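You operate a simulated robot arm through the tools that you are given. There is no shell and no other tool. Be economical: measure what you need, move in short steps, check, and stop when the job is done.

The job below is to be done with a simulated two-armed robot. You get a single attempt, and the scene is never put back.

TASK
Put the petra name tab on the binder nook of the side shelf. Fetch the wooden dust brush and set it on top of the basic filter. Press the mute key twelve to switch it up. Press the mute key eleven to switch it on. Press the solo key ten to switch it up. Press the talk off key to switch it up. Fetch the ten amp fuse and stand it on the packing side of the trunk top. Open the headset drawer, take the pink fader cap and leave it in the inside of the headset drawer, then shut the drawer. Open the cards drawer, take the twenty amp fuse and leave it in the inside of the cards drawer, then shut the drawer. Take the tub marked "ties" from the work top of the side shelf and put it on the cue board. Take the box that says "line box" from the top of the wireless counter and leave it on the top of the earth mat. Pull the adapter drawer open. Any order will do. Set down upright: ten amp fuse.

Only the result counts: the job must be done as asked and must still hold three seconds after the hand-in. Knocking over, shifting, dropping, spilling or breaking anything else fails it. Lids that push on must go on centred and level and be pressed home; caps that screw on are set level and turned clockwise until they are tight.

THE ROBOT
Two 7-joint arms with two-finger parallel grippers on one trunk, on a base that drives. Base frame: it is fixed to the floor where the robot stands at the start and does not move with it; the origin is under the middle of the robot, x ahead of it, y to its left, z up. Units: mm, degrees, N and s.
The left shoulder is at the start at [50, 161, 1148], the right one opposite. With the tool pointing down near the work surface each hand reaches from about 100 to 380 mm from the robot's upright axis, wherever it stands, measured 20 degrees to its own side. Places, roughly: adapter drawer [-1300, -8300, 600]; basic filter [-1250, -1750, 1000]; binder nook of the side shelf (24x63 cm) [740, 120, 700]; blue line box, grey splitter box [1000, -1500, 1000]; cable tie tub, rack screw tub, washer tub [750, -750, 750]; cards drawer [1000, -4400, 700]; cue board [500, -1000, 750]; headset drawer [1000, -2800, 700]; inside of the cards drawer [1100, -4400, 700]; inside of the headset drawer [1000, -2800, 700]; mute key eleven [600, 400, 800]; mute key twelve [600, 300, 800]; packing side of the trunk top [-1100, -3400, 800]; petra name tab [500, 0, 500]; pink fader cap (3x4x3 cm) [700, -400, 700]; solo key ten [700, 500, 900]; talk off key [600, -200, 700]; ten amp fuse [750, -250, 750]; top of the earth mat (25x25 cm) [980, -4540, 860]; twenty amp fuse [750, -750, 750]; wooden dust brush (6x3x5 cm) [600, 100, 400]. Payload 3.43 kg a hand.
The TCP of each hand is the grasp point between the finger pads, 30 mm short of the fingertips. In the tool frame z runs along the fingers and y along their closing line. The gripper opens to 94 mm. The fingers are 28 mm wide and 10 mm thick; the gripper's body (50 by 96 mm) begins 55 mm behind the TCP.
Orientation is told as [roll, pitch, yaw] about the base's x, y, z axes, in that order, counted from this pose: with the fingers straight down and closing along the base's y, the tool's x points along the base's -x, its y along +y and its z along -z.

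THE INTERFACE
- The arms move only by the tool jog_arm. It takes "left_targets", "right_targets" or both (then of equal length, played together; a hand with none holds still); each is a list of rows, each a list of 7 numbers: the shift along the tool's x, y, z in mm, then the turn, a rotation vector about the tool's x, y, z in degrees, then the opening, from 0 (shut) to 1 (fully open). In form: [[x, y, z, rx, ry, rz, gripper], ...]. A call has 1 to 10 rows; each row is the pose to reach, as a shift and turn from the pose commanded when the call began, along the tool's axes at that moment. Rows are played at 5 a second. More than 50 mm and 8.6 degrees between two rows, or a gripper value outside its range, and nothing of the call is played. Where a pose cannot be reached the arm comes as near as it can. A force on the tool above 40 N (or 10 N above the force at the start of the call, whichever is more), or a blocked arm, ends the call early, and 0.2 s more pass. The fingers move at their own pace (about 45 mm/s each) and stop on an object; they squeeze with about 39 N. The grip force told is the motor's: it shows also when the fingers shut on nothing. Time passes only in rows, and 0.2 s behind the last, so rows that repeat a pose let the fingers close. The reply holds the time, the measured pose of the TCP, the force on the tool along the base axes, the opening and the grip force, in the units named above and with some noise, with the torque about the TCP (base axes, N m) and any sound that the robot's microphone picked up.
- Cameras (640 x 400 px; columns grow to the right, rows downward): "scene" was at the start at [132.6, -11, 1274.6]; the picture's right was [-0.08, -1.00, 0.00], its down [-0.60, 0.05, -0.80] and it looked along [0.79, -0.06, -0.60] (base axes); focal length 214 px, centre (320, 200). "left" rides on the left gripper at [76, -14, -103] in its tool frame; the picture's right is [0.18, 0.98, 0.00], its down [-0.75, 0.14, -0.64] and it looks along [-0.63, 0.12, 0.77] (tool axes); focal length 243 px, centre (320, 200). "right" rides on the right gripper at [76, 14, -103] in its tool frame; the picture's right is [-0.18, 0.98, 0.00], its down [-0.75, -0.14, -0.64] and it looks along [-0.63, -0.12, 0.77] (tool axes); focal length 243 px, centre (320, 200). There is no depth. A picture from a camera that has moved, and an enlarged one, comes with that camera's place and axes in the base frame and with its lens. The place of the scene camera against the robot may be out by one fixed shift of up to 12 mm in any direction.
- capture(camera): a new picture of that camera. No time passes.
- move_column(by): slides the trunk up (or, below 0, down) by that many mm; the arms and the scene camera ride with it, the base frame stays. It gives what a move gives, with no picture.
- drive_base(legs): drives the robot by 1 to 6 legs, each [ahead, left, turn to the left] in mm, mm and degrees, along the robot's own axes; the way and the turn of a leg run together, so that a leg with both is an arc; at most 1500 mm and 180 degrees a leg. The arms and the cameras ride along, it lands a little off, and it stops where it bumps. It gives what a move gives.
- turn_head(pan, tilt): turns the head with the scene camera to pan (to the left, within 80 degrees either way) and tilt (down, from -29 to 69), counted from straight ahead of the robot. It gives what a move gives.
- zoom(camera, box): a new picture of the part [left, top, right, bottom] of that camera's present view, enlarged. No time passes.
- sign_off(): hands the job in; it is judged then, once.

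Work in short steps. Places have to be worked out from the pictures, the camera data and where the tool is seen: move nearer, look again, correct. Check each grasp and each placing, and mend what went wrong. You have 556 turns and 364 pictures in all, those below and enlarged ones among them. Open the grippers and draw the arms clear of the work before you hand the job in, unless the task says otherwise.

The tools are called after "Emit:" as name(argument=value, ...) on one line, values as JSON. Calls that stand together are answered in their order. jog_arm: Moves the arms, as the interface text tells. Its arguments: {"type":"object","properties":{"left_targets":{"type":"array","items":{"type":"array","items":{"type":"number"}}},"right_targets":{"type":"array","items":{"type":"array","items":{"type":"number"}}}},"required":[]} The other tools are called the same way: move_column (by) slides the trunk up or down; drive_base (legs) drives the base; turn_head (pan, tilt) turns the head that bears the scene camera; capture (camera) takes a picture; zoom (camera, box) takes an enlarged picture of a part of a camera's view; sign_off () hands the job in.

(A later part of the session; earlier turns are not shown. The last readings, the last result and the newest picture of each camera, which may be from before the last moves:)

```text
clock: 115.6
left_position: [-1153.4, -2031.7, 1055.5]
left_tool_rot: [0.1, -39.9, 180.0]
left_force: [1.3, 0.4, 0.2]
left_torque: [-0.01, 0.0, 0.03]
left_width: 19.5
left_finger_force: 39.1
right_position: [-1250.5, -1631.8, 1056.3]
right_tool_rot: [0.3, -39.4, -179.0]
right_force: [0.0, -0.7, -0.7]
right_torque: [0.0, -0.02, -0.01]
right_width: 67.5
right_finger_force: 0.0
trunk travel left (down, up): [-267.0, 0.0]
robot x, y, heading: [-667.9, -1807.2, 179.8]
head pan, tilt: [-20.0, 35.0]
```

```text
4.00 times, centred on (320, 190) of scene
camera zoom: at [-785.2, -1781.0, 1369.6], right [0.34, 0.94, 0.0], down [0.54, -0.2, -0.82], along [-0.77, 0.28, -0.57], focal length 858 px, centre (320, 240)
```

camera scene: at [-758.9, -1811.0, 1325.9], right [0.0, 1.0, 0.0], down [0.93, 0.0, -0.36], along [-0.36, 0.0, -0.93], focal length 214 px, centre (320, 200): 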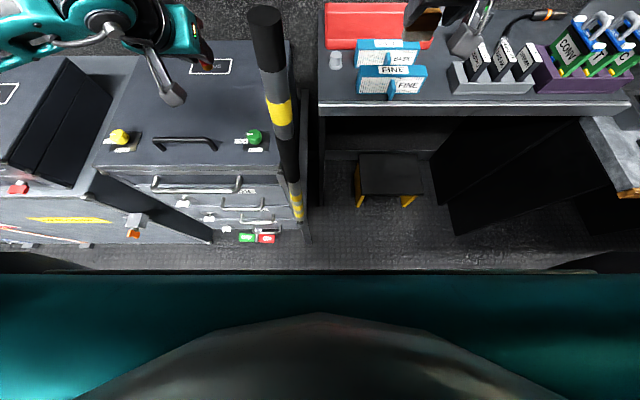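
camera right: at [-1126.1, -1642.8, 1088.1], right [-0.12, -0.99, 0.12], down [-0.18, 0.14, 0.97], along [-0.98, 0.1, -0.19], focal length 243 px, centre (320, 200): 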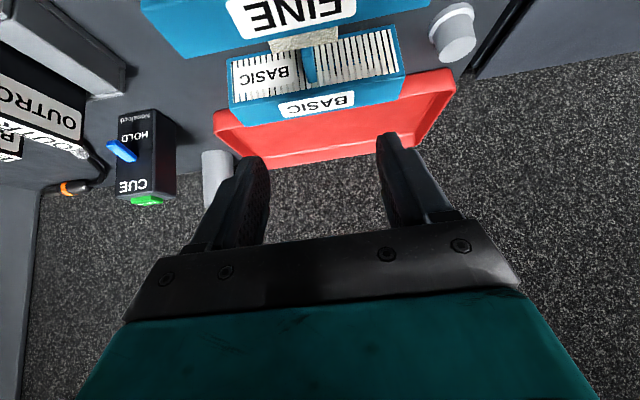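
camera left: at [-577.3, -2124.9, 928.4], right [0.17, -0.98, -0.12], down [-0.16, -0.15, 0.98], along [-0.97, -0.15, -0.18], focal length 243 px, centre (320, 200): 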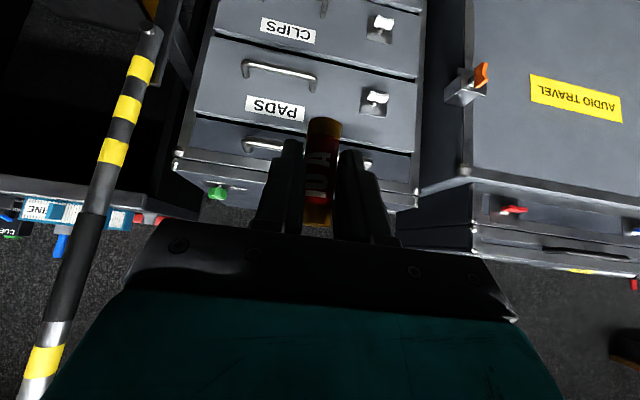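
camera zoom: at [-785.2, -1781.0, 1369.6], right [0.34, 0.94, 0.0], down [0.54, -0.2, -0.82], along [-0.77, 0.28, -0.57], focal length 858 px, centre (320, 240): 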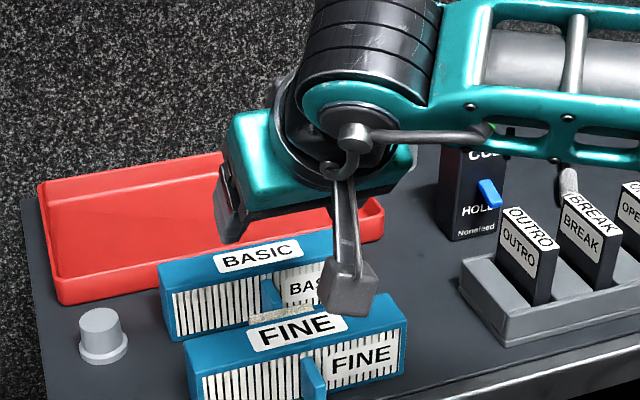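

The brush dropped into the gap between FINE and BASIC. I look closely at how it lies.

Emit:
zoom(camera="right", box=[140, 0, 440, 150])

Emit:
jog_arm(right_targets=[[0, 0, -40, 0, 0, 0, 1], [0, 0, -80, 0, 0, 0, 1]])

Emit:
capture(camera="right")

Emit:
zoom(camera="scene", box=[250, 150, 390, 240])

```text
2.13 times, centred on (290, 75) of right
camera zoom: at [-1126.1, -1642.8, 1088.1], right [-0.12, -0.99, 0.12], down [-0.18, 0.14, 0.97], along [-0.98, 0.1, -0.19], focal length 518 px, centre (384, 467)
```

zoom: 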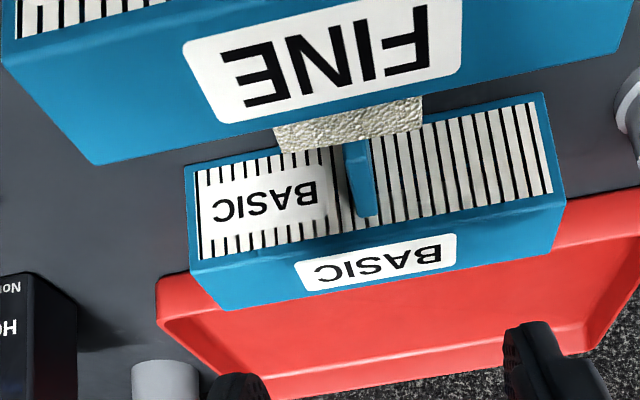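

```text
clock: 116.2
left_position: [-1153.9, -2032.4, 1056.3]
left_tool_rot: [0.1, -39.9, 179.9]
left_force: [0.2, 0.5, 0.3]
left_torque: [-0.03, 0.02, 0.02]
left_width: 19.4
left_finger_force: 39.4
right_position: [-1198.6, -1628.6, 1120.1]
right_tool_rot: [0.5, -39.5, -179.0]
right_force: [0.4, 0.0, 0.2]
right_torque: [0.02, 0.0, 0.03]
right_width: 94.2
right_finger_force: 0.1
trunk travel left (down, up): [-267.0, 0.0]
robot x, y, heading: [-669.7, -1809.3, 180.0]
head pan, tilt: [-20.0, 35.0]
```

```text
275 pictures are left
camera right: at [-1074.9, -1640.2, 1151.0], right [-0.12, -0.99, 0.12], down [-0.18, 0.14, 0.97], along [-0.98, 0.1, -0.19], focal length 243 px, centre (320, 200)
```

right: 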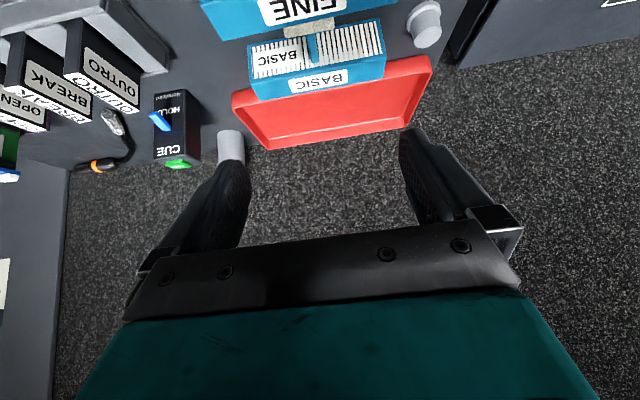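

```text
4.44 times, centred on (320, 195) of scene
camera zoom: at [-785.3, -1781.0, 1369.6], right [0.34, 0.94, 0.0], down [0.54, -0.2, -0.82], along [-0.77, 0.28, -0.57], focal length 953 px, centre (320, 222)
```

zoom: 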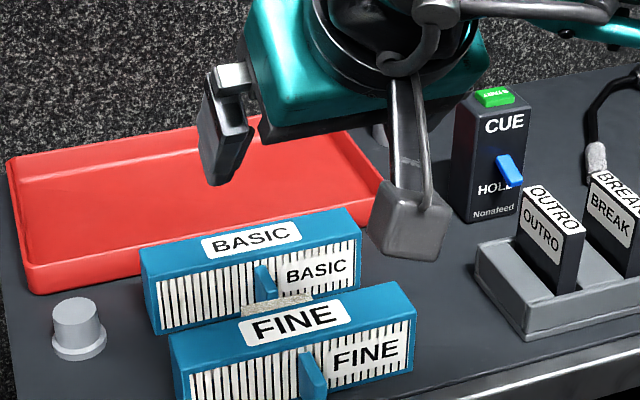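

The brush toppled forward and lies low in the gap. I swing the right hand to vertical above it for a look from over the top.

Emit:
jog_arm(right_targets=[[-4, 2, 6, 0, 7.9, 0, 1], [-14, 4, 20, 0, 15.8, 0, 1], [-24, 6, 36, 0, 23.7, 0, 1], [-34, 8, 52, 0, 31.6, 0, 1], [-44, 10, 66, 0, 39.4, 0, 1]])

Emit:
capture(camera="right")

```text
clock: 117.4
left_position: [-1153.5, -2032.8, 1055.4]
left_tool_rot: [0.0, -39.9, -180.0]
left_force: [-0.7, -0.5, -1.3]
left_torque: [0.01, 0.01, -0.01]
left_width: 19.4
left_finger_force: 39.1
right_position: [-1275.0, -1642.5, 1095.5]
right_tool_rot: [0.3, 0.1, -178.6]
right_force: [0.0, -0.4, -1.2]
right_torque: [-0.01, -0.01, 0.01]
right_width: 93.7
right_finger_force: 0.1
trunk travel left (down, up): [-267.0, 0.0]
robot x, y, heading: [-668.4, -1806.7, 179.9]
head pan, tilt: [-20.0, 35.0]
```

```text
273 pictures are left
camera right: at [-1199.3, -1653.1, 1198.7], right [-0.16, -0.99, 0.01], down [-0.76, 0.13, 0.64], along [-0.63, 0.1, -0.77], focal length 243 px, centre (320, 200)
```

right: 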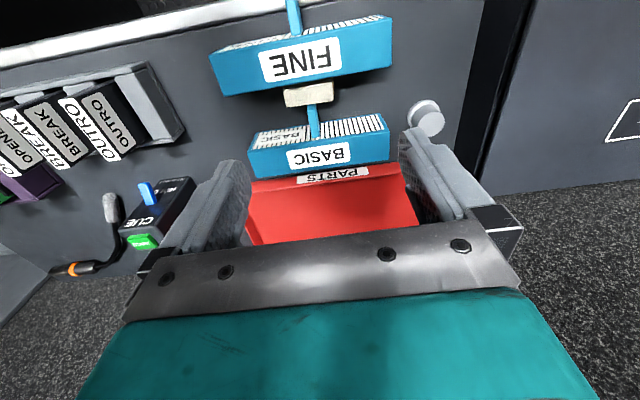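

Emit:
zoom(camera="right", box=[220, 30, 420, 180])

```text
2.67 times, centred on (320, 105) of right
camera zoom: at [-1199.3, -1653.1, 1198.7], right [-0.16, -0.99, 0.01], down [-0.76, 0.13, 0.64], along [-0.63, 0.1, -0.77], focal length 647 px, centre (320, 453)
```

zoom: 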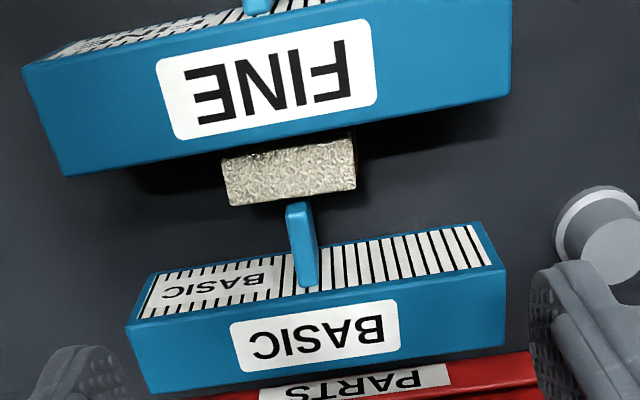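

The brush stands upside down (bristles up, z ≈ 947) at ≈ (−1270, −1631) between the filters. I lower the vertical hand over it for a grasp, checking at mid-height.

Emit:
jog_arm(right_targets=[[0, -6, 35, 0, 0, 0, 0.85], [0, -11, 70, 0, 0, 0, 0.85], [0, -11, 95, 0, 0, 0, 0.85]])

Emit:
zoom(camera="right", box=[200, 60, 440, 210])

```text
clock: 118.2
left_position: [-1154.7, -2031.1, 1056.3]
left_tool_rot: [0.2, -39.9, 180.0]
left_force: [0.6, 0.5, -0.8]
left_torque: [0.01, -0.01, 0.01]
left_width: 19.4
left_finger_force: 39.0
right_position: [-1274.6, -1632.9, 996.9]
right_tool_rot: [0.3, -0.1, -178.7]
right_force: [-0.1, 0.2, -0.4]
right_torque: [-0.01, -0.01, -0.01]
right_width: 80.0
right_finger_force: 0.1
trunk travel left (down, up): [-267.0, 0.0]
robot x, y, heading: [-670.5, -1808.1, 180.0]
head pan, tilt: [-20.0, 35.0]
```

```text
2.67 times, centred on (320, 135) of right
camera zoom: at [-1199.5, -1643.7, 1100.5], right [-0.16, -0.99, 0.01], down [-0.76, 0.13, 0.64], along [-0.63, 0.1, -0.77], focal length 647 px, centre (320, 373)
```

zoom: 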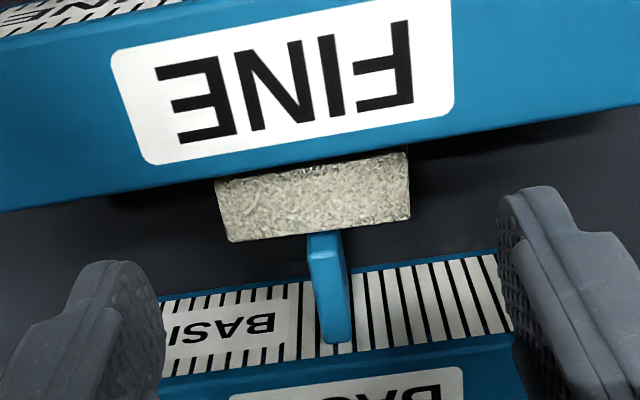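

Alignment holds: brush centre ≈ (−1269, −1632), finger band clears FINE by ~6 mm. I lower and close.

Emit:
jog_arm(right_targets=[[0, 0, 20, 0, 0, 0, 0.85], [0, 0, 40, 0, 0, 0, 0.85], [0, 0, 52, 0, 0, 0, 0.85], [0, 0, 58, 0, 0, 0, 0.85], [0, 0, 58, 0, 0, 0, 0.4], [0, 0, 58, 0, 0, 0, 0.3], [0, 0, 58, 0, 0, 0, 0.3]])

Emit:
zoom(camera="right", box=[200, 60, 440, 210])

```text
clock: 119.8
left_position: [-1154.3, -2030.9, 1055.4]
left_tool_rot: [0.2, -40.0, 180.0]
left_force: [-0.3, -0.3, -0.6]
left_torque: [-0.01, -0.01, -0.02]
left_width: 19.6
left_finger_force: 39.0
right_position: [-1274.1, -1632.1, 942.5]
right_tool_rot: [0.3, 0.0, -178.8]
right_force: [0.1, 0.5, 0.0]
right_torque: [0.0, -0.02, 0.01]
right_width: 53.5
right_finger_force: 38.8
trunk travel left (down, up): [-267.0, 0.0]
robot x, y, heading: [-669.4, -1804.4, 180.0]
head pan, tilt: [-20.0, 35.0]
```

```text
2.67 times, centred on (320, 135) of right
camera zoom: at [-1199.0, -1643.4, 1044.7], right [-0.16, -0.99, 0.01], down [-0.76, 0.13, 0.64], along [-0.63, 0.1, -0.77], focal length 647 px, centre (320, 373)
```

zoom: 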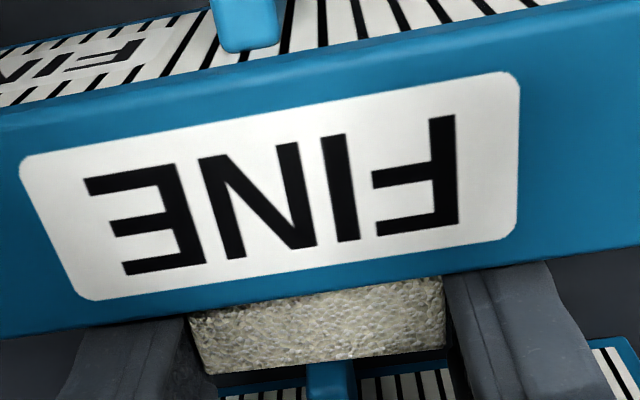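

Gripped at 53.5 mm. I lift slowly straight up.

Emit:
jog_arm(right_targets=[[0, 0, -10, 0, 0, 0, 0.3], [0, 0, -25, 0, 0, 0, 0.3], [0, 0, -50, 0, 0, 0, 0.3], [0, 0, -80, 0, 0, 0, 0.3], [0, 0, -100, 0, 0, 0, 0.3]])

Emit:
capture(camera="right")

Emit:
zoom(camera="scene", box=[250, 140, 390, 240])

```text
clock: 121.0
left_position: [-1154.8, -2031.9, 1056.5]
left_tool_rot: [0.2, -40.1, 180.0]
left_force: [0.3, 0.5, -0.1]
left_torque: [0.0, -0.05, 0.03]
left_width: 19.5
left_finger_force: 38.8
right_position: [-1274.8, -1630.5, 1041.8]
right_tool_rot: [0.3, 0.1, -178.8]
right_force: [-0.5, 0.9, -0.4]
right_torque: [0.04, -0.01, 0.03]
right_width: 53.2
right_finger_force: 38.2
trunk travel left (down, up): [-267.0, 0.0]
robot x, y, heading: [-668.0, -1808.4, 179.7]
head pan, tilt: [-20.0, 35.0]
```

```text
269 pictures are left
camera right: at [-1198.6, -1641.5, 1144.8], right [-0.16, -0.99, 0.01], down [-0.76, 0.13, 0.64], along [-0.63, 0.1, -0.77], focal length 243 px, centre (320, 200)
```

right: 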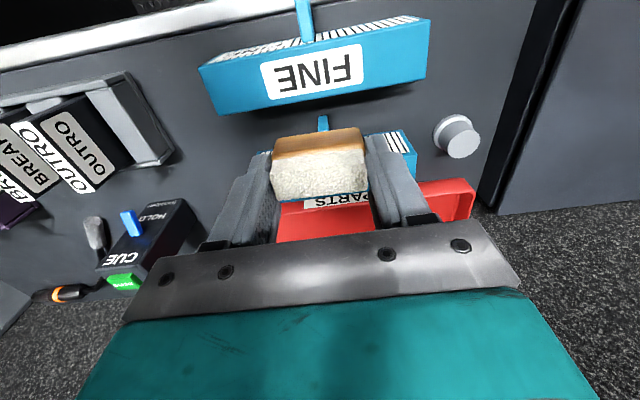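

```text
4.00 times, centred on (320, 190) of scene
camera zoom: at [-785.6, -1781.0, 1369.6], right [0.34, 0.94, 0.0], down [0.54, -0.2, -0.82], along [-0.77, 0.28, -0.57], focal length 858 px, centre (320, 240)
```

zoom: 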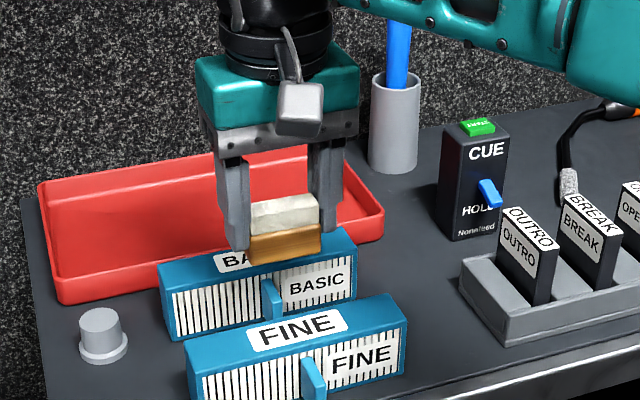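

Brush held neatly (wood side down). I move forward 53 mm to be over BASIC and look from the scene camera.

Emit:
jog_arm(right_targets=[[-27, 0, 0, 0, 0, 0, 0.3], [-53, 0, 0, 0, 0, 0, 0.3], [-53, 0, 20, 0, 0, 0, 0.3]])

Emit:
zoom(camera="right", box=[200, 60, 440, 210])

Emit:
zoom(camera="scene", box=[270, 150, 370, 220])

```text
clock: 121.8
left_position: [-1155.3, -2031.7, 1056.8]
left_tool_rot: [0.1, -40.0, 180.0]
left_force: [-0.5, 0.8, -1.3]
left_torque: [0.01, -0.01, -0.01]
left_width: 19.6
left_finger_force: 39.1
right_position: [-1314.0, -1630.5, 1031.6]
right_tool_rot: [0.3, -0.1, -178.7]
right_force: [0.3, 0.1, -0.8]
right_torque: [-0.01, 0.03, 0.01]
right_width: 53.1
right_finger_force: 38.9
right hand out of reach, approached as far as the arm can: row 2, 3
trunk travel left (down, up): [-267.0, 0.0]
robot x, y, heading: [-669.0, -1804.7, 179.9]
head pan, tilt: [-20.0, 35.0]
```

```text
2.67 times, centred on (320, 135) of right
camera zoom: at [-1237.6, -1642.2, 1133.9], right [-0.16, -0.99, 0.01], down [-0.76, 0.13, 0.64], along [-0.63, 0.1, -0.77], focal length 647 px, centre (320, 373)
```

zoom: 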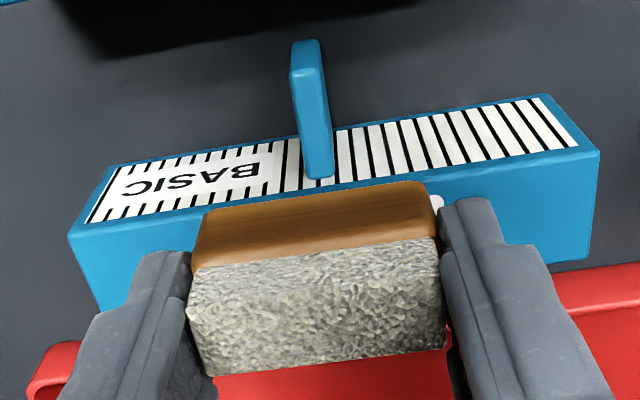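

```text
5.71 times, centred on (320, 185) of scene
camera zoom: at [-785.8, -1780.3, 1369.5], right [0.34, 0.94, 0.0], down [0.54, -0.2, -0.82], along [-0.77, 0.28, -0.57], focal length 1226 px, centre (320, 286)
```

zoom: 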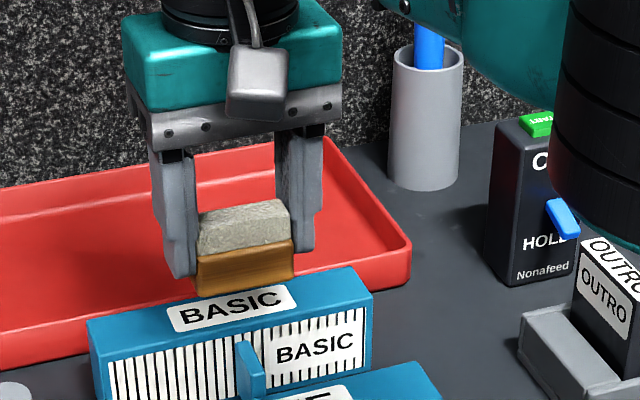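

I mis-took the edge earlier: BASIC's top spans x ≈ −1314…−1346, so the brush must go ~14 mm further, just beyond reach. I raise/retract the left arm (likely what blocked me) and try 30 mm forward with the right hand lifted.

Emit:
jog_arm(left_targets=[[8, 0, -50, 0, 0, 0, 0.05], [20, 0, -95, 0, 0, 0, 0.05], [40, 0, -130, 0, 0, 0, 0.05]], right_targets=[[0, 0, -10, 0, 0, 0, 0.3], [8, 0, -20, 0, 0, 0, 0.3], [8, 0, -30, 0, 0, 0, 0.3]])

Emit:
drive_base(legs=[[30, 0, 0]])

```text
refused: row 1 steps farther than a row can; nothing moved
```

```text
clock: 122.5
left_position: [-1153.4, -2032.1, 1056.4]
left_tool_rot: [0.1, -39.9, -180.1]
left_force: [0.1, -0.7, -0.4]
left_torque: [0.0, 0.02, 0.04]
left_width: 19.4
left_finger_force: 39.6
right_position: [-1313.9, -1631.9, 1031.7]
right_tool_rot: [0.3, -0.1, -178.7]
right_force: [0.2, 0.1, 0.0]
right_torque: [0.04, -0.04, 0.02]
right_width: 53.1
right_finger_force: 39.1
trunk travel left (down, up): [-267.0, 0.0]
robot x, y, heading: [-666.5, -1807.8, 180.1]
head pan, tilt: [-20.0, 35.0]
stopped in leg 1: the robot was blocked; the commanded pose is now the measured one
```

The jog was refused (step just over 50 mm) and the base is blocked again. I retry the left-arm retraction on its own first.

Emit:
jog_arm(left_targets=[[8, 0, -42, 0, 0, 0, 0.05], [18, 0, -84, 0, 0, 0, 0.05], [36, 0, -124, 0, 0, 0, 0.05]], right_targets=[[0, 0, -10, 0, 0, 0, 0.3], [8, 0, -20, 0, 0, 0, 0.3], [8, 0, -30, 0, 0, 0, 0.3]])

Emit:
drive_base(legs=[[25, 0, 0]])

```text
clock: 123.3
left_position: [-1061.3, -2032.6, 1131.8]
left_tool_rot: [0.0, -39.8, -179.9]
left_force: [0.0, -0.6, -0.7]
left_torque: [0.06, -0.01, 0.01]
left_width: 19.4
left_finger_force: 39.1
left hand out of reach, approached as far as the arm can: row 3
right_position: [-1304.1, -1632.1, 1060.4]
right_tool_rot: [0.3, 0.1, -178.7]
right_force: [0.1, 0.2, -1.2]
right_torque: [-0.01, -0.01, 0.0]
right_width: 53.0
right_finger_force: 39.2
trunk travel left (down, up): [-267.0, 0.0]
robot x, y, heading: [-669.3, -1805.9, 180.0]
head pan, tilt: [-20.0, 35.0]
```

```text
clock: 124.0
left_position: [-1060.5, -2032.8, 1130.9]
left_tool_rot: [0.1, -39.8, -179.9]
left_force: [0.1, 0.1, -0.6]
left_torque: [0.01, -0.01, 0.01]
left_width: 19.6
left_finger_force: 39.1
right_position: [-1306.1, -1630.4, 1061.7]
right_tool_rot: [0.3, -0.1, -178.7]
right_force: [0.0, 0.0, 0.5]
right_torque: [-0.06, 0.0, -0.01]
right_width: 53.3
right_finger_force: 38.8
trunk travel left (down, up): [-267.0, 0.0]
robot x, y, heading: [-670.6, -1809.2, -180.2]
head pan, tilt: [-20.0, 35.0]
stopped in leg 1: the robot was blocked; the commanded pose is now the measured one
```

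The base itself is against the cabinet/partition. Turning the robot left ~12° swings the right shoulder forward ~33 mm, so I back off 15 mm, turn, and strafe right to compensate.

Emit:
drive_base(legs=[[-20, 0, 0], [0, 0, 12], [0, -130, 0]])

```text
clock: 126.5
left_position: [-1013.6, -1982.9, 1131.3]
left_tool_rot: [0.1, -39.7, -168.2]
left_force: [-0.3, 0.6, -0.4]
left_torque: [-0.02, -0.02, 0.0]
left_width: 19.3
left_finger_force: 38.9
right_position: [-1334.2, -1638.3, 1060.6]
right_tool_rot: [0.5, 0.0, -166.8]
right_force: [-1.0, 0.6, -0.8]
right_torque: [-0.02, 0.0, -0.02]
right_width: 53.1
right_finger_force: 39.0
trunk travel left (down, up): [-267.0, 0.0]
robot x, y, heading: [-680.1, -1678.8, -167.9]
head pan, tilt: [-20.0, 35.0]
```

The hand is now reachable at (−1334, −1638). I turn the wrist 12° back so the brush is parallel to the filter, and look.

Emit:
jog_arm(right_targets=[[0, 0, 0, 0, 0, 6, 0.3], [0, 0, 0, 0, 0, 12, 0.3]])

Emit:
zoom(camera="right", box=[200, 60, 440, 210])

```text
clock: 127.1
left_position: [-1013.2, -1982.6, 1130.5]
left_tool_rot: [0.1, -39.8, -168.1]
left_force: [0.1, 0.8, -1.1]
left_torque: [-0.02, -0.01, 0.02]
left_width: 19.4
left_finger_force: 38.7
right_position: [-1335.5, -1639.0, 1061.7]
right_tool_rot: [0.3, 0.0, -178.9]
right_force: [-0.8, 0.2, -0.6]
right_torque: [0.03, 0.0, 0.02]
right_width: 52.9
right_finger_force: 38.4
trunk travel left (down, up): [-267.0, 0.0]
robot x, y, heading: [-676.0, -1681.8, -168.4]
head pan, tilt: [-20.0, 35.0]
```

```text
2.67 times, centred on (320, 135) of right
camera zoom: at [-1258.5, -1651.9, 1163.9], right [-0.17, -0.99, 0.01], down [-0.76, 0.13, 0.64], along [-0.63, 0.1, -0.77], focal length 647 px, centre (320, 373)
```

zoom: 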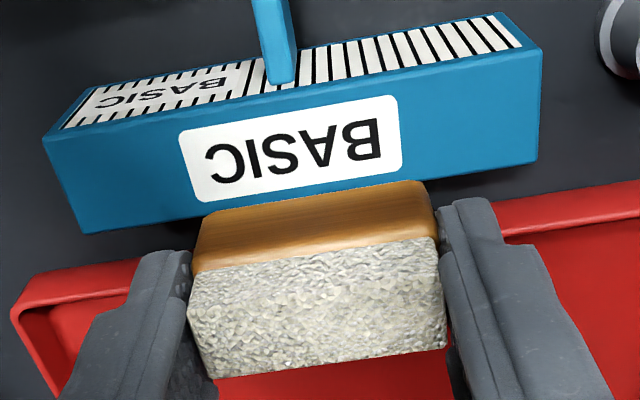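

Filter top spans −1316…−1349; brush needs to come back 5.5 mm. I lower to ~8 mm above and check again.

Emit:
jog_arm(right_targets=[[3, -2, 20, 0, 0, 0, 0.3], [5.5, -4, 40, 0, 0, 0, 0.3], [5.5, -4, 52, 0, 0, 0, 0.3]])

Emit:
zoom(camera="right", box=[200, 60, 440, 210])

Emit:
turn_head(pan=-10, tilt=35)

Emit:
zoom(camera="scene", box=[250, 130, 390, 230])

```text
clock: 127.9
left_position: [-1013.3, -1982.7, 1130.8]
left_tool_rot: [0.1, -39.8, -168.1]
left_force: [-0.8, -0.5, -0.3]
left_torque: [0.01, -0.04, 0.0]
left_width: 19.6
left_finger_force: 38.9
right_position: [-1330.0, -1636.5, 1009.3]
right_tool_rot: [0.3, 0.1, -178.9]
right_force: [-0.2, -0.7, -0.2]
right_torque: [-0.04, 0.02, 0.02]
right_width: 53.2
right_finger_force: 39.2
trunk travel left (down, up): [-267.0, 0.0]
robot x, y, heading: [-676.6, -1680.1, -168.2]
head pan, tilt: [-20.0, 35.0]
```

```text
2.67 times, centred on (320, 135) of right
camera zoom: at [-1254.0, -1648.0, 1111.5], right [-0.16, -0.99, 0.01], down [-0.76, 0.13, 0.64], along [-0.63, 0.1, -0.77], focal length 647 px, centre (320, 373)
```

zoom: 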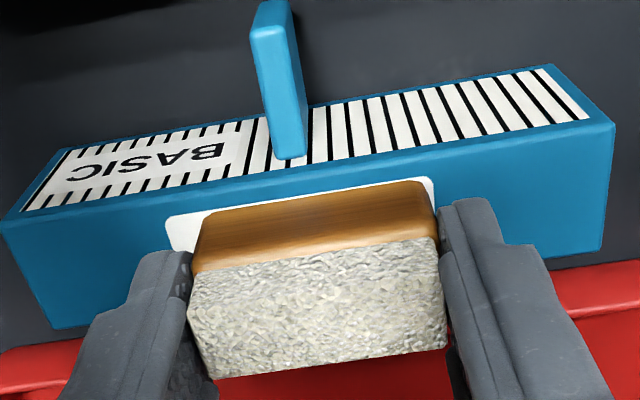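

```text
clock: 128.6
left_position: [-1012.3, -1982.1, 1130.9]
left_tool_rot: [0.1, -39.7, -168.1]
left_force: [-0.4, -1.1, 0.1]
left_torque: [0.01, -0.02, -0.03]
left_width: 19.3
left_finger_force: 38.9
right_position: [-1329.1, -1635.8, 1009.5]
right_tool_rot: [0.3, 0.0, -178.9]
right_force: [-0.4, -0.4, -0.5]
right_torque: [0.0, 0.02, -0.02]
right_width: 53.2
right_finger_force: 38.9
trunk travel left (down, up): [-267.0, 0.0]
robot x, y, heading: [-674.9, -1679.2, -168.3]
head pan, tilt: [-10.0, 35.0]
```

```text
4.00 times, centred on (320, 180) of scene
camera zoom: at [-797.0, -1696.0, 1369.6], right [-0.03, 1.0, 0.0], down [0.57, 0.02, -0.82], along [-0.82, -0.03, -0.57], focal length 858 px, centre (320, 280)
```

zoom: 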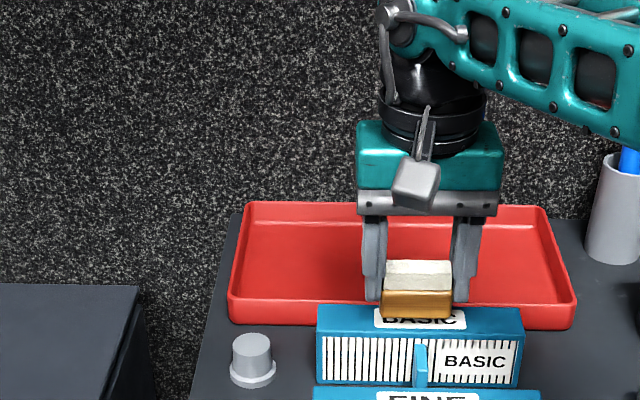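

The brush base now lies within the filter's top. I lower to contact.

Emit:
jog_arm(right_targets=[[0, 0, 3, 0, 0, 0, 0.3], [0, 0, 5, 0, 0, 0, 0.3], [0, 0, 7, 0, 0, 0, 0.3], [0, 0, 9, 0, 0, 0, 0.3], [0, 0, 11, 0, 0, 0, 0.3]])

Emit:
zoom(camera="right", box=[200, 60, 440, 210])

```text
clock: 129.8
left_position: [-1013.2, -1983.5, 1131.1]
left_tool_rot: [0.0, -39.8, -168.1]
left_force: [-0.4, -0.6, -0.1]
left_torque: [-0.01, -0.02, 0.01]
left_width: 19.2
left_finger_force: 38.5
right_position: [-1329.3, -1636.1, 997.7]
right_tool_rot: [0.3, 0.0, -178.9]
right_force: [-0.5, 0.2, 0.2]
right_torque: [0.0, 0.02, -0.02]
right_width: 52.9
right_finger_force: 39.2
trunk travel left (down, up): [-267.0, 0.0]
robot x, y, heading: [-674.6, -1680.4, -168.1]
head pan, tilt: [-10.0, 35.0]
```

```text
2.67 times, centred on (320, 135) of right
camera zoom: at [-1253.1, -1647.6, 1100.3], right [-0.16, -0.99, 0.0], down [-0.76, 0.13, 0.64], along [-0.63, 0.1, -0.77], focal length 647 px, centre (320, 373)
```

zoom: 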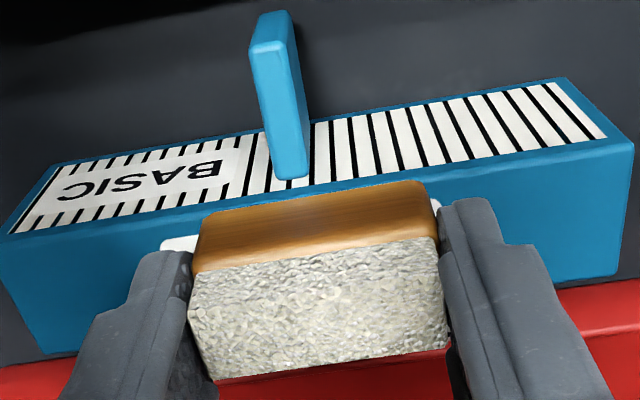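

No contact yet, and the edges nearly coincide, so the filter is a bit lower (~950) and its edge a bit further. I shift 4 mm forward and continue down.

Emit:
jog_arm(right_targets=[[-4, 0, 0, 0, 0, 0, 0.3], [-4, 0, 2, 0, 0, 0, 0.3], [-4, 0, 4, 0, 0, 0, 0.3], [-4, 0, 6, 0, 0, 0, 0.3], [-4, 0, 8, 0, 0, 0, 0.3]])

Emit:
zoom(camera="right", box=[200, 60, 440, 210])

```text
clock: 131.0
left_position: [-1010.8, -1983.1, 1132.0]
left_tool_rot: [-0.1, -40.1, -168.0]
left_force: [0.2, 0.6, -0.3]
left_torque: [-0.01, -0.01, -0.03]
left_width: 19.4
left_finger_force: 39.1
right_position: [-1333.7, -1636.1, 995.9]
right_tool_rot: [0.3, -0.6, -178.9]
right_force: [1.5, 2.5, 32.1]
right_torque: [-0.01, -0.1, -0.03]
right_width: 52.9
right_finger_force: 39.3
trunk travel left (down, up): [-267.0, 0.0]
robot x, y, heading: [-675.9, -1679.6, -168.2]
head pan, tilt: [-10.0, 35.0]
```

```text
2.67 times, centred on (320, 135) of right
camera zoom: at [-1255.7, -1648.2, 1098.5], right [-0.17, -0.99, 0.01], down [-0.75, 0.13, 0.65], along [-0.64, 0.1, -0.76], focal length 647 px, centre (320, 373)
```

zoom: 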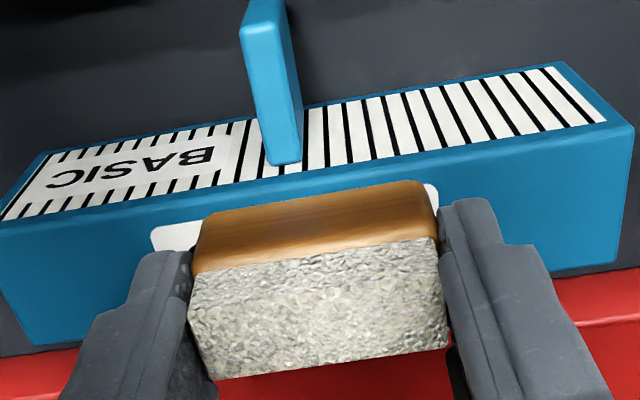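

Firm contact and the brush sits inside the top face. I relieve the force, open, and lift straight up.

Emit:
jog_arm(right_targets=[[0, 0, -5, 0, 0, 0, 0.3], [1, 0, -5.5, 0, 0, 0, 0.6], [1, 0, -5.5, 0, 0, 0, 0.68], [1, 0, -5.5, 0, 0, 0, 0.68], [1, 0, -25, 0, 0, 0, 0.68], [1, 0, -60, 0, 0, 0, 0.68], [1, 0, -100, 0, 0, 0, 0.68]])

Emit:
capture(camera="right")

Emit:
zoom(camera="scene", box=[250, 130, 390, 230])

```text
clock: 132.6
left_position: [-1012.2, -1983.7, 1132.2]
left_tool_rot: [0.1, -39.8, -168.0]
left_force: [1.4, -0.8, -1.1]
left_torque: [0.01, -0.01, 0.01]
left_width: 19.4
left_finger_force: 39.1
right_position: [-1333.3, -1634.2, 1092.4]
right_tool_rot: [0.4, 0.0, -178.9]
right_force: [0.0, -0.1, 0.2]
right_torque: [0.02, 0.0, -0.02]
right_width: 64.0
right_finger_force: 0.1
trunk travel left (down, up): [-267.0, 0.0]
robot x, y, heading: [-677.7, -1677.6, -168.0]
head pan, tilt: [-10.0, 35.0]
```

```text
260 pictures are left
camera right: at [-1257.4, -1646.8, 1193.7], right [-0.16, -0.99, 0.0], down [-0.76, 0.13, 0.64], along [-0.63, 0.1, -0.77], focal length 243 px, centre (320, 200)
```

right: 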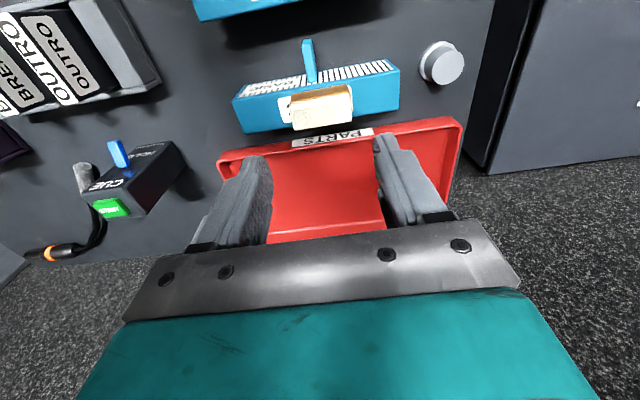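

```text
4.00 times, centred on (320, 180) of scene
camera zoom: at [-796.5, -1696.3, 1369.6], right [-0.03, 1.0, 0.0], down [0.57, 0.02, -0.82], along [-0.82, -0.03, -0.57], focal length 858 px, centre (320, 280)
```

zoom: 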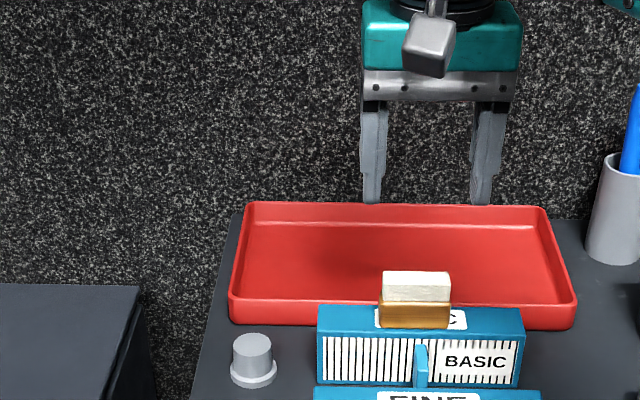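

The brush stands on BASIC. One closer look to verify it sits squarely.

Emit:
zoom(camera="right", box=[220, 50, 420, 150])

```text
3.20 times, centred on (320, 100) of right
camera zoom: at [-1257.4, -1646.8, 1193.7], right [-0.16, -0.99, 0.0], down [-0.76, 0.13, 0.64], along [-0.63, 0.1, -0.77], focal length 776 px, centre (320, 520)
```

zoom: 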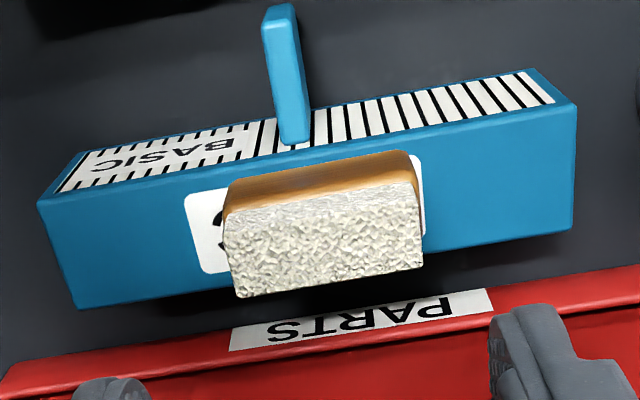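

Good. Now the fuse: I pull the right hand back, retreat into the aisle, square up and travel to y ≈ −3200 facing the −x side.

Emit:
jog_arm(right_targets=[[20, 0, -30, 0, 0, 0, 0.7], [60, 0, -50, 0, 0, 0, 0.7], [105, 0, -60, 0, 0, 0, 0.7], [150, 0, -60, 0, 0, 0, 0.7]])

Emit:
drive_base(legs=[[-380, 0, 0], [0, 0, -12], [0, 1500, 0]])

Emit:
turn_head(pan=0, tilt=35)

Emit:
capture(camera="scene")

```text
clock: 133.6
left_position: [-1011.9, -1981.6, 1131.1]
left_tool_rot: [0.1, -39.9, -168.1]
left_force: [-0.5, 0.1, -0.5]
left_torque: [0.0, 0.02, 0.0]
left_width: 19.5
left_finger_force: 39.2
right_position: [-1182.4, -1628.8, 1151.8]
right_tool_rot: [0.4, 0.0, -179.0]
right_force: [0.3, 0.0, 0.3]
right_torque: [0.01, -0.03, -0.04]
right_width: 65.7
right_finger_force: 0.1
trunk travel left (down, up): [-267.0, 0.0]
robot x, y, heading: [-677.2, -1682.9, -168.1]
head pan, tilt: [-10.0, 35.0]
```

```text
clock: 143.9
left_position: [-714.2, -3355.8, 1131.0]
left_tool_rot: [0.0, -39.9, 179.6]
left_force: [0.0, 0.1, -1.3]
left_torque: [0.0, 0.04, -0.04]
left_width: 19.5
left_finger_force: 38.7
right_position: [-805.7, -2976.2, 1151.0]
right_tool_rot: [0.3, 0.0, 168.7]
right_force: [-0.1, -0.1, -1.0]
right_torque: [-0.01, -0.01, 0.03]
right_width: 65.7
right_finger_force: 0.0
trunk travel left (down, up): [-267.0, 0.0]
robot x, y, heading: [-318.9, -3133.3, 179.6]
head pan, tilt: [-10.0, 35.0]
```

```text
clock: 144.6
left_position: [-714.4, -3355.9, 1130.3]
left_tool_rot: [0.1, -39.8, 179.6]
left_force: [0.8, 0.0, -0.9]
left_torque: [0.02, 0.0, 0.02]
left_width: 19.4
left_finger_force: 38.9
right_position: [-805.7, -2975.9, 1150.2]
right_tool_rot: [0.3, 0.0, 168.8]
right_force: [0.0, 0.0, -0.3]
right_torque: [0.02, 0.02, 0.0]
right_width: 66.0
right_finger_force: 0.1
trunk travel left (down, up): [-267.0, 0.0]
robot x, y, heading: [-320.6, -3134.3, 179.8]
head pan, tilt: [0.0, 35.0]
```

```text
257 pictures are left
camera scene: at [-442.7, -3135.5, 1369.6], right [0.01, 1.0, 0.0], down [0.57, 0.0, -0.82], along [-0.82, 0.01, -0.57], focal length 214 px, centre (320, 200)
```

scene: 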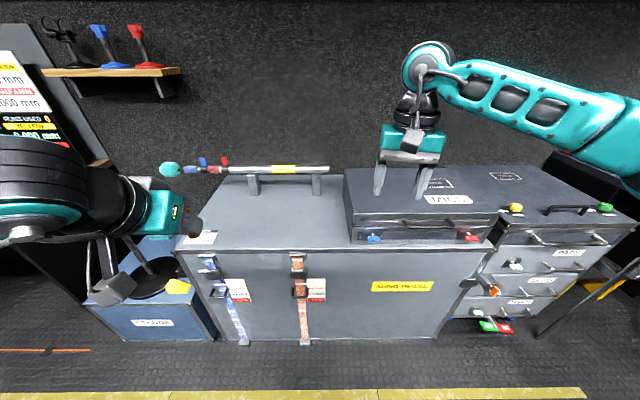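

The grey trunk is ahead. I enlarge its top to find the "packing" side.

Emit:
zoom(camera="scene", box=[150, 140, 370, 270])

```text
2.91 times, centred on (260, 205) of scene
camera zoom: at [-442.7, -3135.5, 1369.6], right [0.01, 1.0, 0.0], down [0.57, 0.0, -0.82], along [-0.82, 0.01, -0.57], focal length 624 px, centre (494, 186)
```

zoom: 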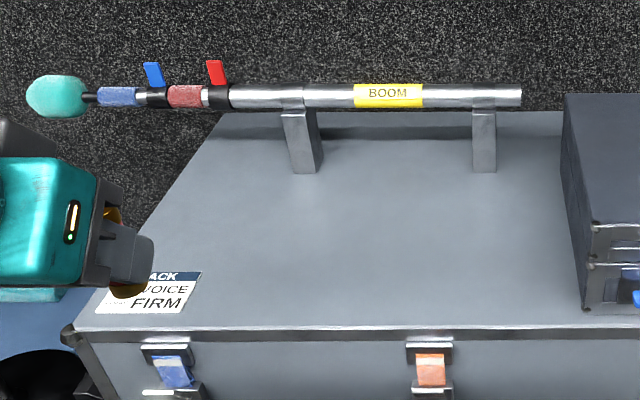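

The packing side is the free left half of the top. I target about (−1090, −3370); drive 180 mm forward and bring the fuse down over it.

Emit:
drive_base(legs=[[180, 0, 0]])

Emit:
jog_arm(left_targets=[[-8, 0, 47, 0, 0, 0, 0.05], [-16, 0, 94, 0, 0, 0, 0.05], [-20, 0, 141, 0, 0, 0, 0.05], [-20, 0, 185, 0, 0, 0, 0.05], [-5, 0, 220, 0, 0, 0, 0.05]])

Emit:
capture(camera="left")

Emit:
capture(camera="scene")

```text
clock: 146.1
left_position: [-894.8, -3351.8, 1130.6]
left_tool_rot: [0.1, -39.8, 179.5]
left_force: [-0.9, -0.5, -0.3]
left_torque: [-0.02, 0.0, 0.03]
left_width: 19.3
left_finger_force: 39.0
right_position: [-985.2, -2972.1, 1151.4]
right_tool_rot: [0.3, 0.1, 168.6]
right_force: [0.6, 0.0, 0.6]
right_torque: [-0.02, -0.03, 0.02]
right_width: 65.6
right_finger_force: 0.1
trunk travel left (down, up): [-267.0, 0.0]
robot x, y, heading: [-498.6, -3125.4, 179.2]
head pan, tilt: [0.0, 35.0]
```

```text
clock: 147.3
left_position: [-1039.7, -3351.9, 964.9]
left_tool_rot: [0.1, -39.9, 179.3]
left_force: [-0.2, 0.1, -1.1]
left_torque: [0.0, -0.01, 0.0]
left_width: 19.5
left_finger_force: 38.9
right_position: [-984.8, -2971.6, 1150.4]
right_tool_rot: [0.3, 0.1, 168.6]
right_force: [-0.3, -0.4, 0.2]
right_torque: [-0.03, -0.01, -0.02]
right_width: 66.2
right_finger_force: 0.1
trunk travel left (down, up): [-267.0, 0.0]
robot x, y, heading: [-496.1, -3130.8, 179.2]
head pan, tilt: [0.0, 35.0]
```

```text
255 pictures are left
camera left: at [-915.4, -3338.6, 992.8], right [0.13, -0.98, -0.12], down [-0.17, -0.14, 0.98], along [-0.98, -0.11, -0.18], focal length 243 px, centre (320, 200)
```

left: 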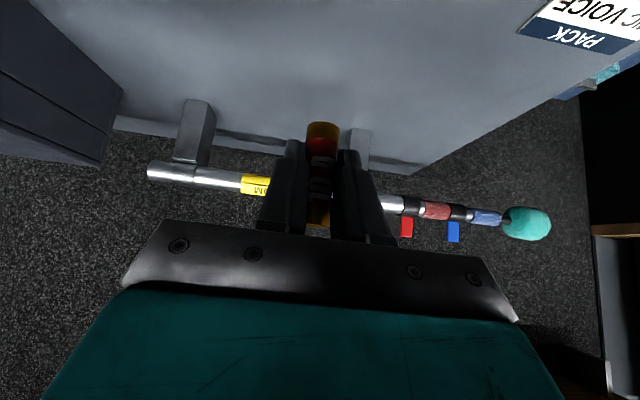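

```text
254 pictures are left
camera scene: at [-622.4, -3133.5, 1369.6], right [0.01, 1.0, 0.0], down [0.57, -0.01, -0.82], along [-0.82, 0.01, -0.57], focal length 214 px, centre (320, 200)
```

scene: 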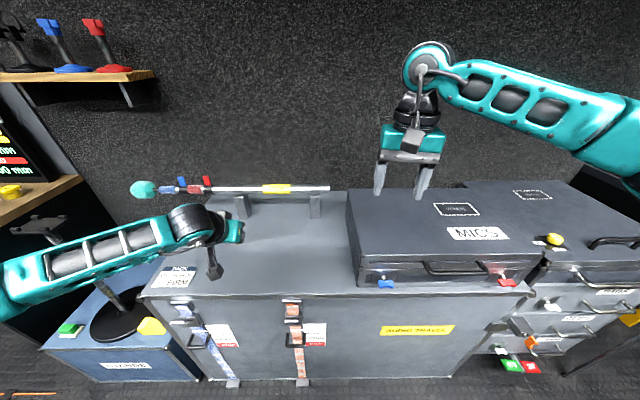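

I enlarge the held fuse from both cameras to check that it is upright before lowering.

Emit:
zoom(camera="left", box=[250, 100, 390, 250])

Emit:
zoom(camera="scene", box=[170, 190, 270, 290])

```text
2.67 times, centred on (320, 175) of left
camera zoom: at [-915.4, -3338.6, 992.8], right [0.13, -0.98, -0.12], down [-0.17, -0.14, 0.98], along [-0.98, -0.11, -0.18], focal length 647 px, centre (320, 267)
```

zoom: 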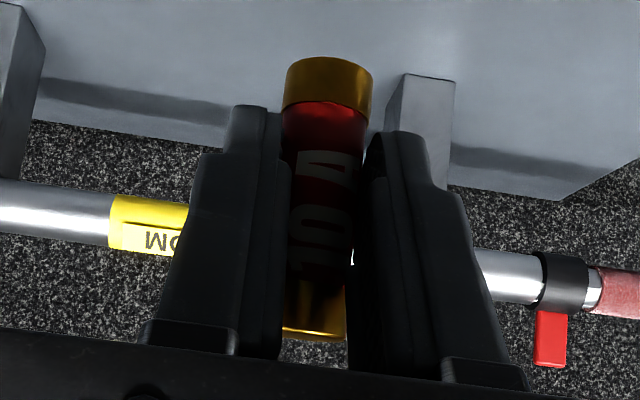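

```text
4.00 times, centred on (220, 240) of scene
camera zoom: at [-622.4, -3133.5, 1369.6], right [0.01, 1.0, 0.0], down [0.57, -0.01, -0.82], along [-0.82, 0.01, -0.57], focal length 858 px, centre (720, 40)
```

zoom: 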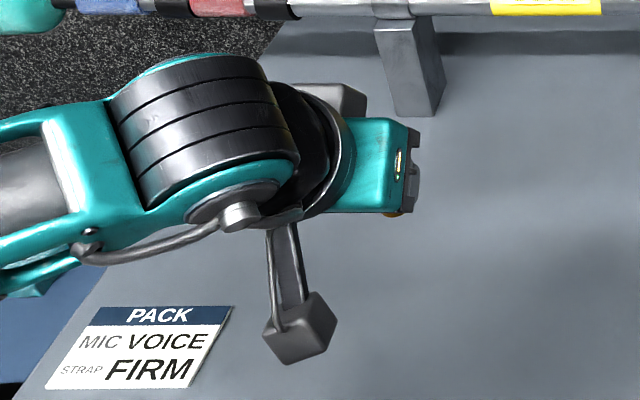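

The fuse is still within a degree or two of upright. Trunk top is ≈ 787–800; I lower to just above it.

Emit:
jog_arm(left_targets=[[12, 0, 38, 0, 0, 0, 0.05], [25, 0, 76, 0, 0, 0, 0.05], [37, 0, 112, 0, 0, 0, 0.05]])

Emit:
capture(camera="left")

```text
clock: 148.1
left_position: [-1084.2, -3351.0, 853.3]
left_tool_rot: [0.1, -39.7, 179.4]
left_force: [-0.9, -0.3, -0.5]
left_torque: [-0.02, -0.02, 0.01]
left_width: 19.5
left_finger_force: 39.0
right_position: [-984.7, -2972.1, 1149.8]
right_tool_rot: [0.3, 0.1, 168.5]
right_force: [-0.4, -0.2, 1.0]
right_torque: [-0.01, 0.04, 0.01]
right_width: 65.7
right_finger_force: 0.1
trunk travel left (down, up): [-267.0, 0.0]
robot x, y, heading: [-501.2, -3133.0, 179.5]
head pan, tilt: [0.0, 35.0]
```

```text
251 pictures are left
camera left: at [-960.5, -3337.3, 882.7], right [0.13, -0.98, -0.12], down [-0.17, -0.14, 0.98], along [-0.98, -0.11, -0.18], focal length 243 px, centre (320, 200)
```

left: 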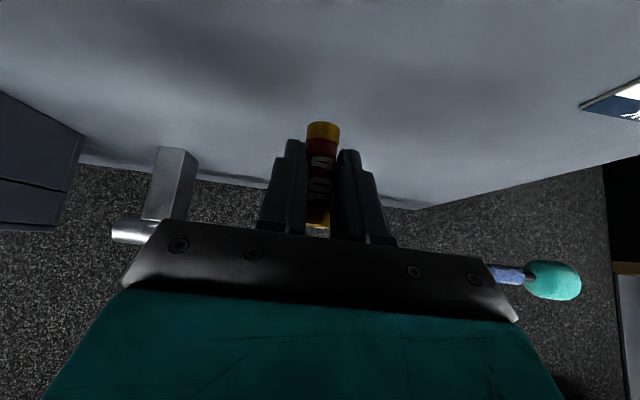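

Clear space around. I lower in 3 mm steps until contact.

Emit:
jog_arm(left_targets=[[1.9, 0, 2.3, 0, 0, 0, 0.05], [3.9, 0, 4.6, 0, 0, 0, 0.05], [5.8, 0, 6.9, 0, 0, 0, 0.05], [7.7, 0, 9.2, 0, 0, 0, 0.05], [9.6, 0, 11.5, 0, 0, 0, 0.05]])

```text
clock: 149.3
left_position: [-1082.4, -3350.9, 840.9]
left_tool_rot: [0.1, -39.8, 179.4]
left_force: [-0.1, 0.0, 0.0]
left_torque: [0.02, 0.01, 0.0]
left_width: 19.2
left_finger_force: 39.1
right_position: [-984.5, -2971.7, 1150.7]
right_tool_rot: [0.3, 0.0, 168.6]
right_force: [-0.8, -0.7, 0.7]
right_torque: [0.02, 0.04, -0.01]
right_width: 65.9
right_finger_force: 0.0
trunk travel left (down, up): [-267.0, 0.0]
robot x, y, heading: [-502.0, -3133.7, 179.4]
head pan, tilt: [0.0, 35.0]
```

No contact yet at 841; I continue in small steps.

Emit:
jog_arm(left_targets=[[1.9, 0, 2.3, 0, 0, 0, 0.05], [3.9, 0, 4.6, 0, 0, 0, 0.05], [5.2, 0, 6.1, 0, 0, 0, 0.05], [6.5, 0, 7.7, 0, 0, 0, 0.05], [7.7, 0, 9.2, 0, 0, 0, 0.05]])

Emit:
zoom(camera="left", box=[250, 90, 390, 240])

```text
clock: 150.5
left_position: [-1083.0, -3350.7, 829.9]
left_tool_rot: [0.0, -39.8, 179.4]
left_force: [-0.1, 0.0, -0.2]
left_torque: [0.0, 0.0, -0.02]
left_width: 19.4
left_finger_force: 38.9
right_position: [-984.6, -2971.8, 1150.3]
right_tool_rot: [0.3, -0.1, 168.6]
right_force: [-0.3, 0.1, 0.2]
right_torque: [0.0, -0.01, -0.02]
right_width: 65.8
right_finger_force: 0.0
trunk travel left (down, up): [-267.0, 0.0]
robot x, y, heading: [-501.9, -3127.2, 179.3]
head pan, tilt: [0.0, 35.0]
```

```text
2.67 times, centred on (320, 165) of left
camera zoom: at [-959.1, -3337.7, 857.4], right [0.13, -0.98, -0.12], down [-0.17, -0.14, 0.98], along [-0.98, -0.11, -0.18], focal length 647 px, centre (320, 293)
```

zoom: 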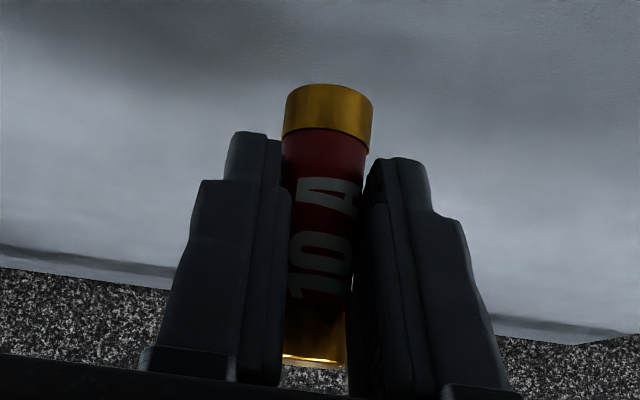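

Still free. I continue downward, 2 mm per row.

Emit:
jog_arm(left_targets=[[1.3, 0, 1.5, 0, 0, 0, 0.05], [2.6, 0, 3.1, 0, 0, 0, 0.05], [3.9, 0, 4.6, 0, 0, 0, 0.05], [5.1, 0, 6.1, 0, 0, 0, 0.05], [6.4, 0, 7.7, 0, 0, 0, 0.05], [7.7, 0, 9.2, 0, 0, 0, 0.05], [9, 0, 10.7, 0, 0, 0, 0.05]])

```text
clock: 152.1
left_position: [-1082.8, -3350.5, 815.2]
left_tool_rot: [0.2, -39.9, 179.5]
left_force: [-0.3, -0.6, -0.2]
left_torque: [-0.01, -0.03, 0.0]
left_width: 19.4
left_finger_force: 39.2
right_position: [-985.4, -2972.5, 1150.6]
right_tool_rot: [0.3, 0.0, 168.6]
right_force: [0.3, 0.4, -0.2]
right_torque: [-0.01, -0.05, 0.0]
right_width: 65.9
right_finger_force: 0.0
trunk travel left (down, up): [-267.0, 0.0]
robot x, y, heading: [-501.1, -3131.5, 179.2]
head pan, tilt: [0.0, 35.0]
```

No contact at 815. I check the gap with pictures.

Emit:
capture(camera="left")

Emit:
zoom(camera="scene", box=[150, 180, 290, 300])

```text
249 pictures are left
camera left: at [-959.6, -3337.8, 843.5], right [0.13, -0.98, -0.12], down [-0.17, -0.14, 0.98], along [-0.98, -0.11, -0.18], focal length 243 px, centre (320, 200)
```

left: 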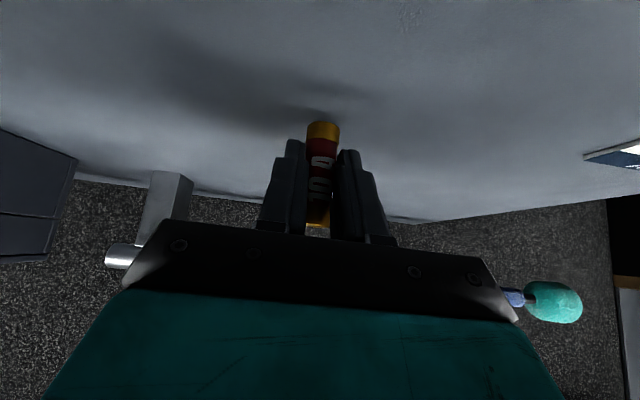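

```text
3.33 times, centred on (220, 240) of scene
camera zoom: at [-622.2, -3133.4, 1369.6], right [0.01, 1.0, 0.0], down [0.57, -0.01, -0.82], along [-0.82, 0.01, -0.57], focal length 715 px, centre (653, 67)
```

zoom: 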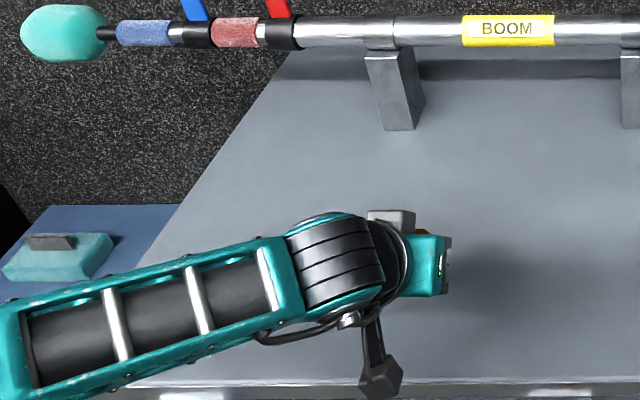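

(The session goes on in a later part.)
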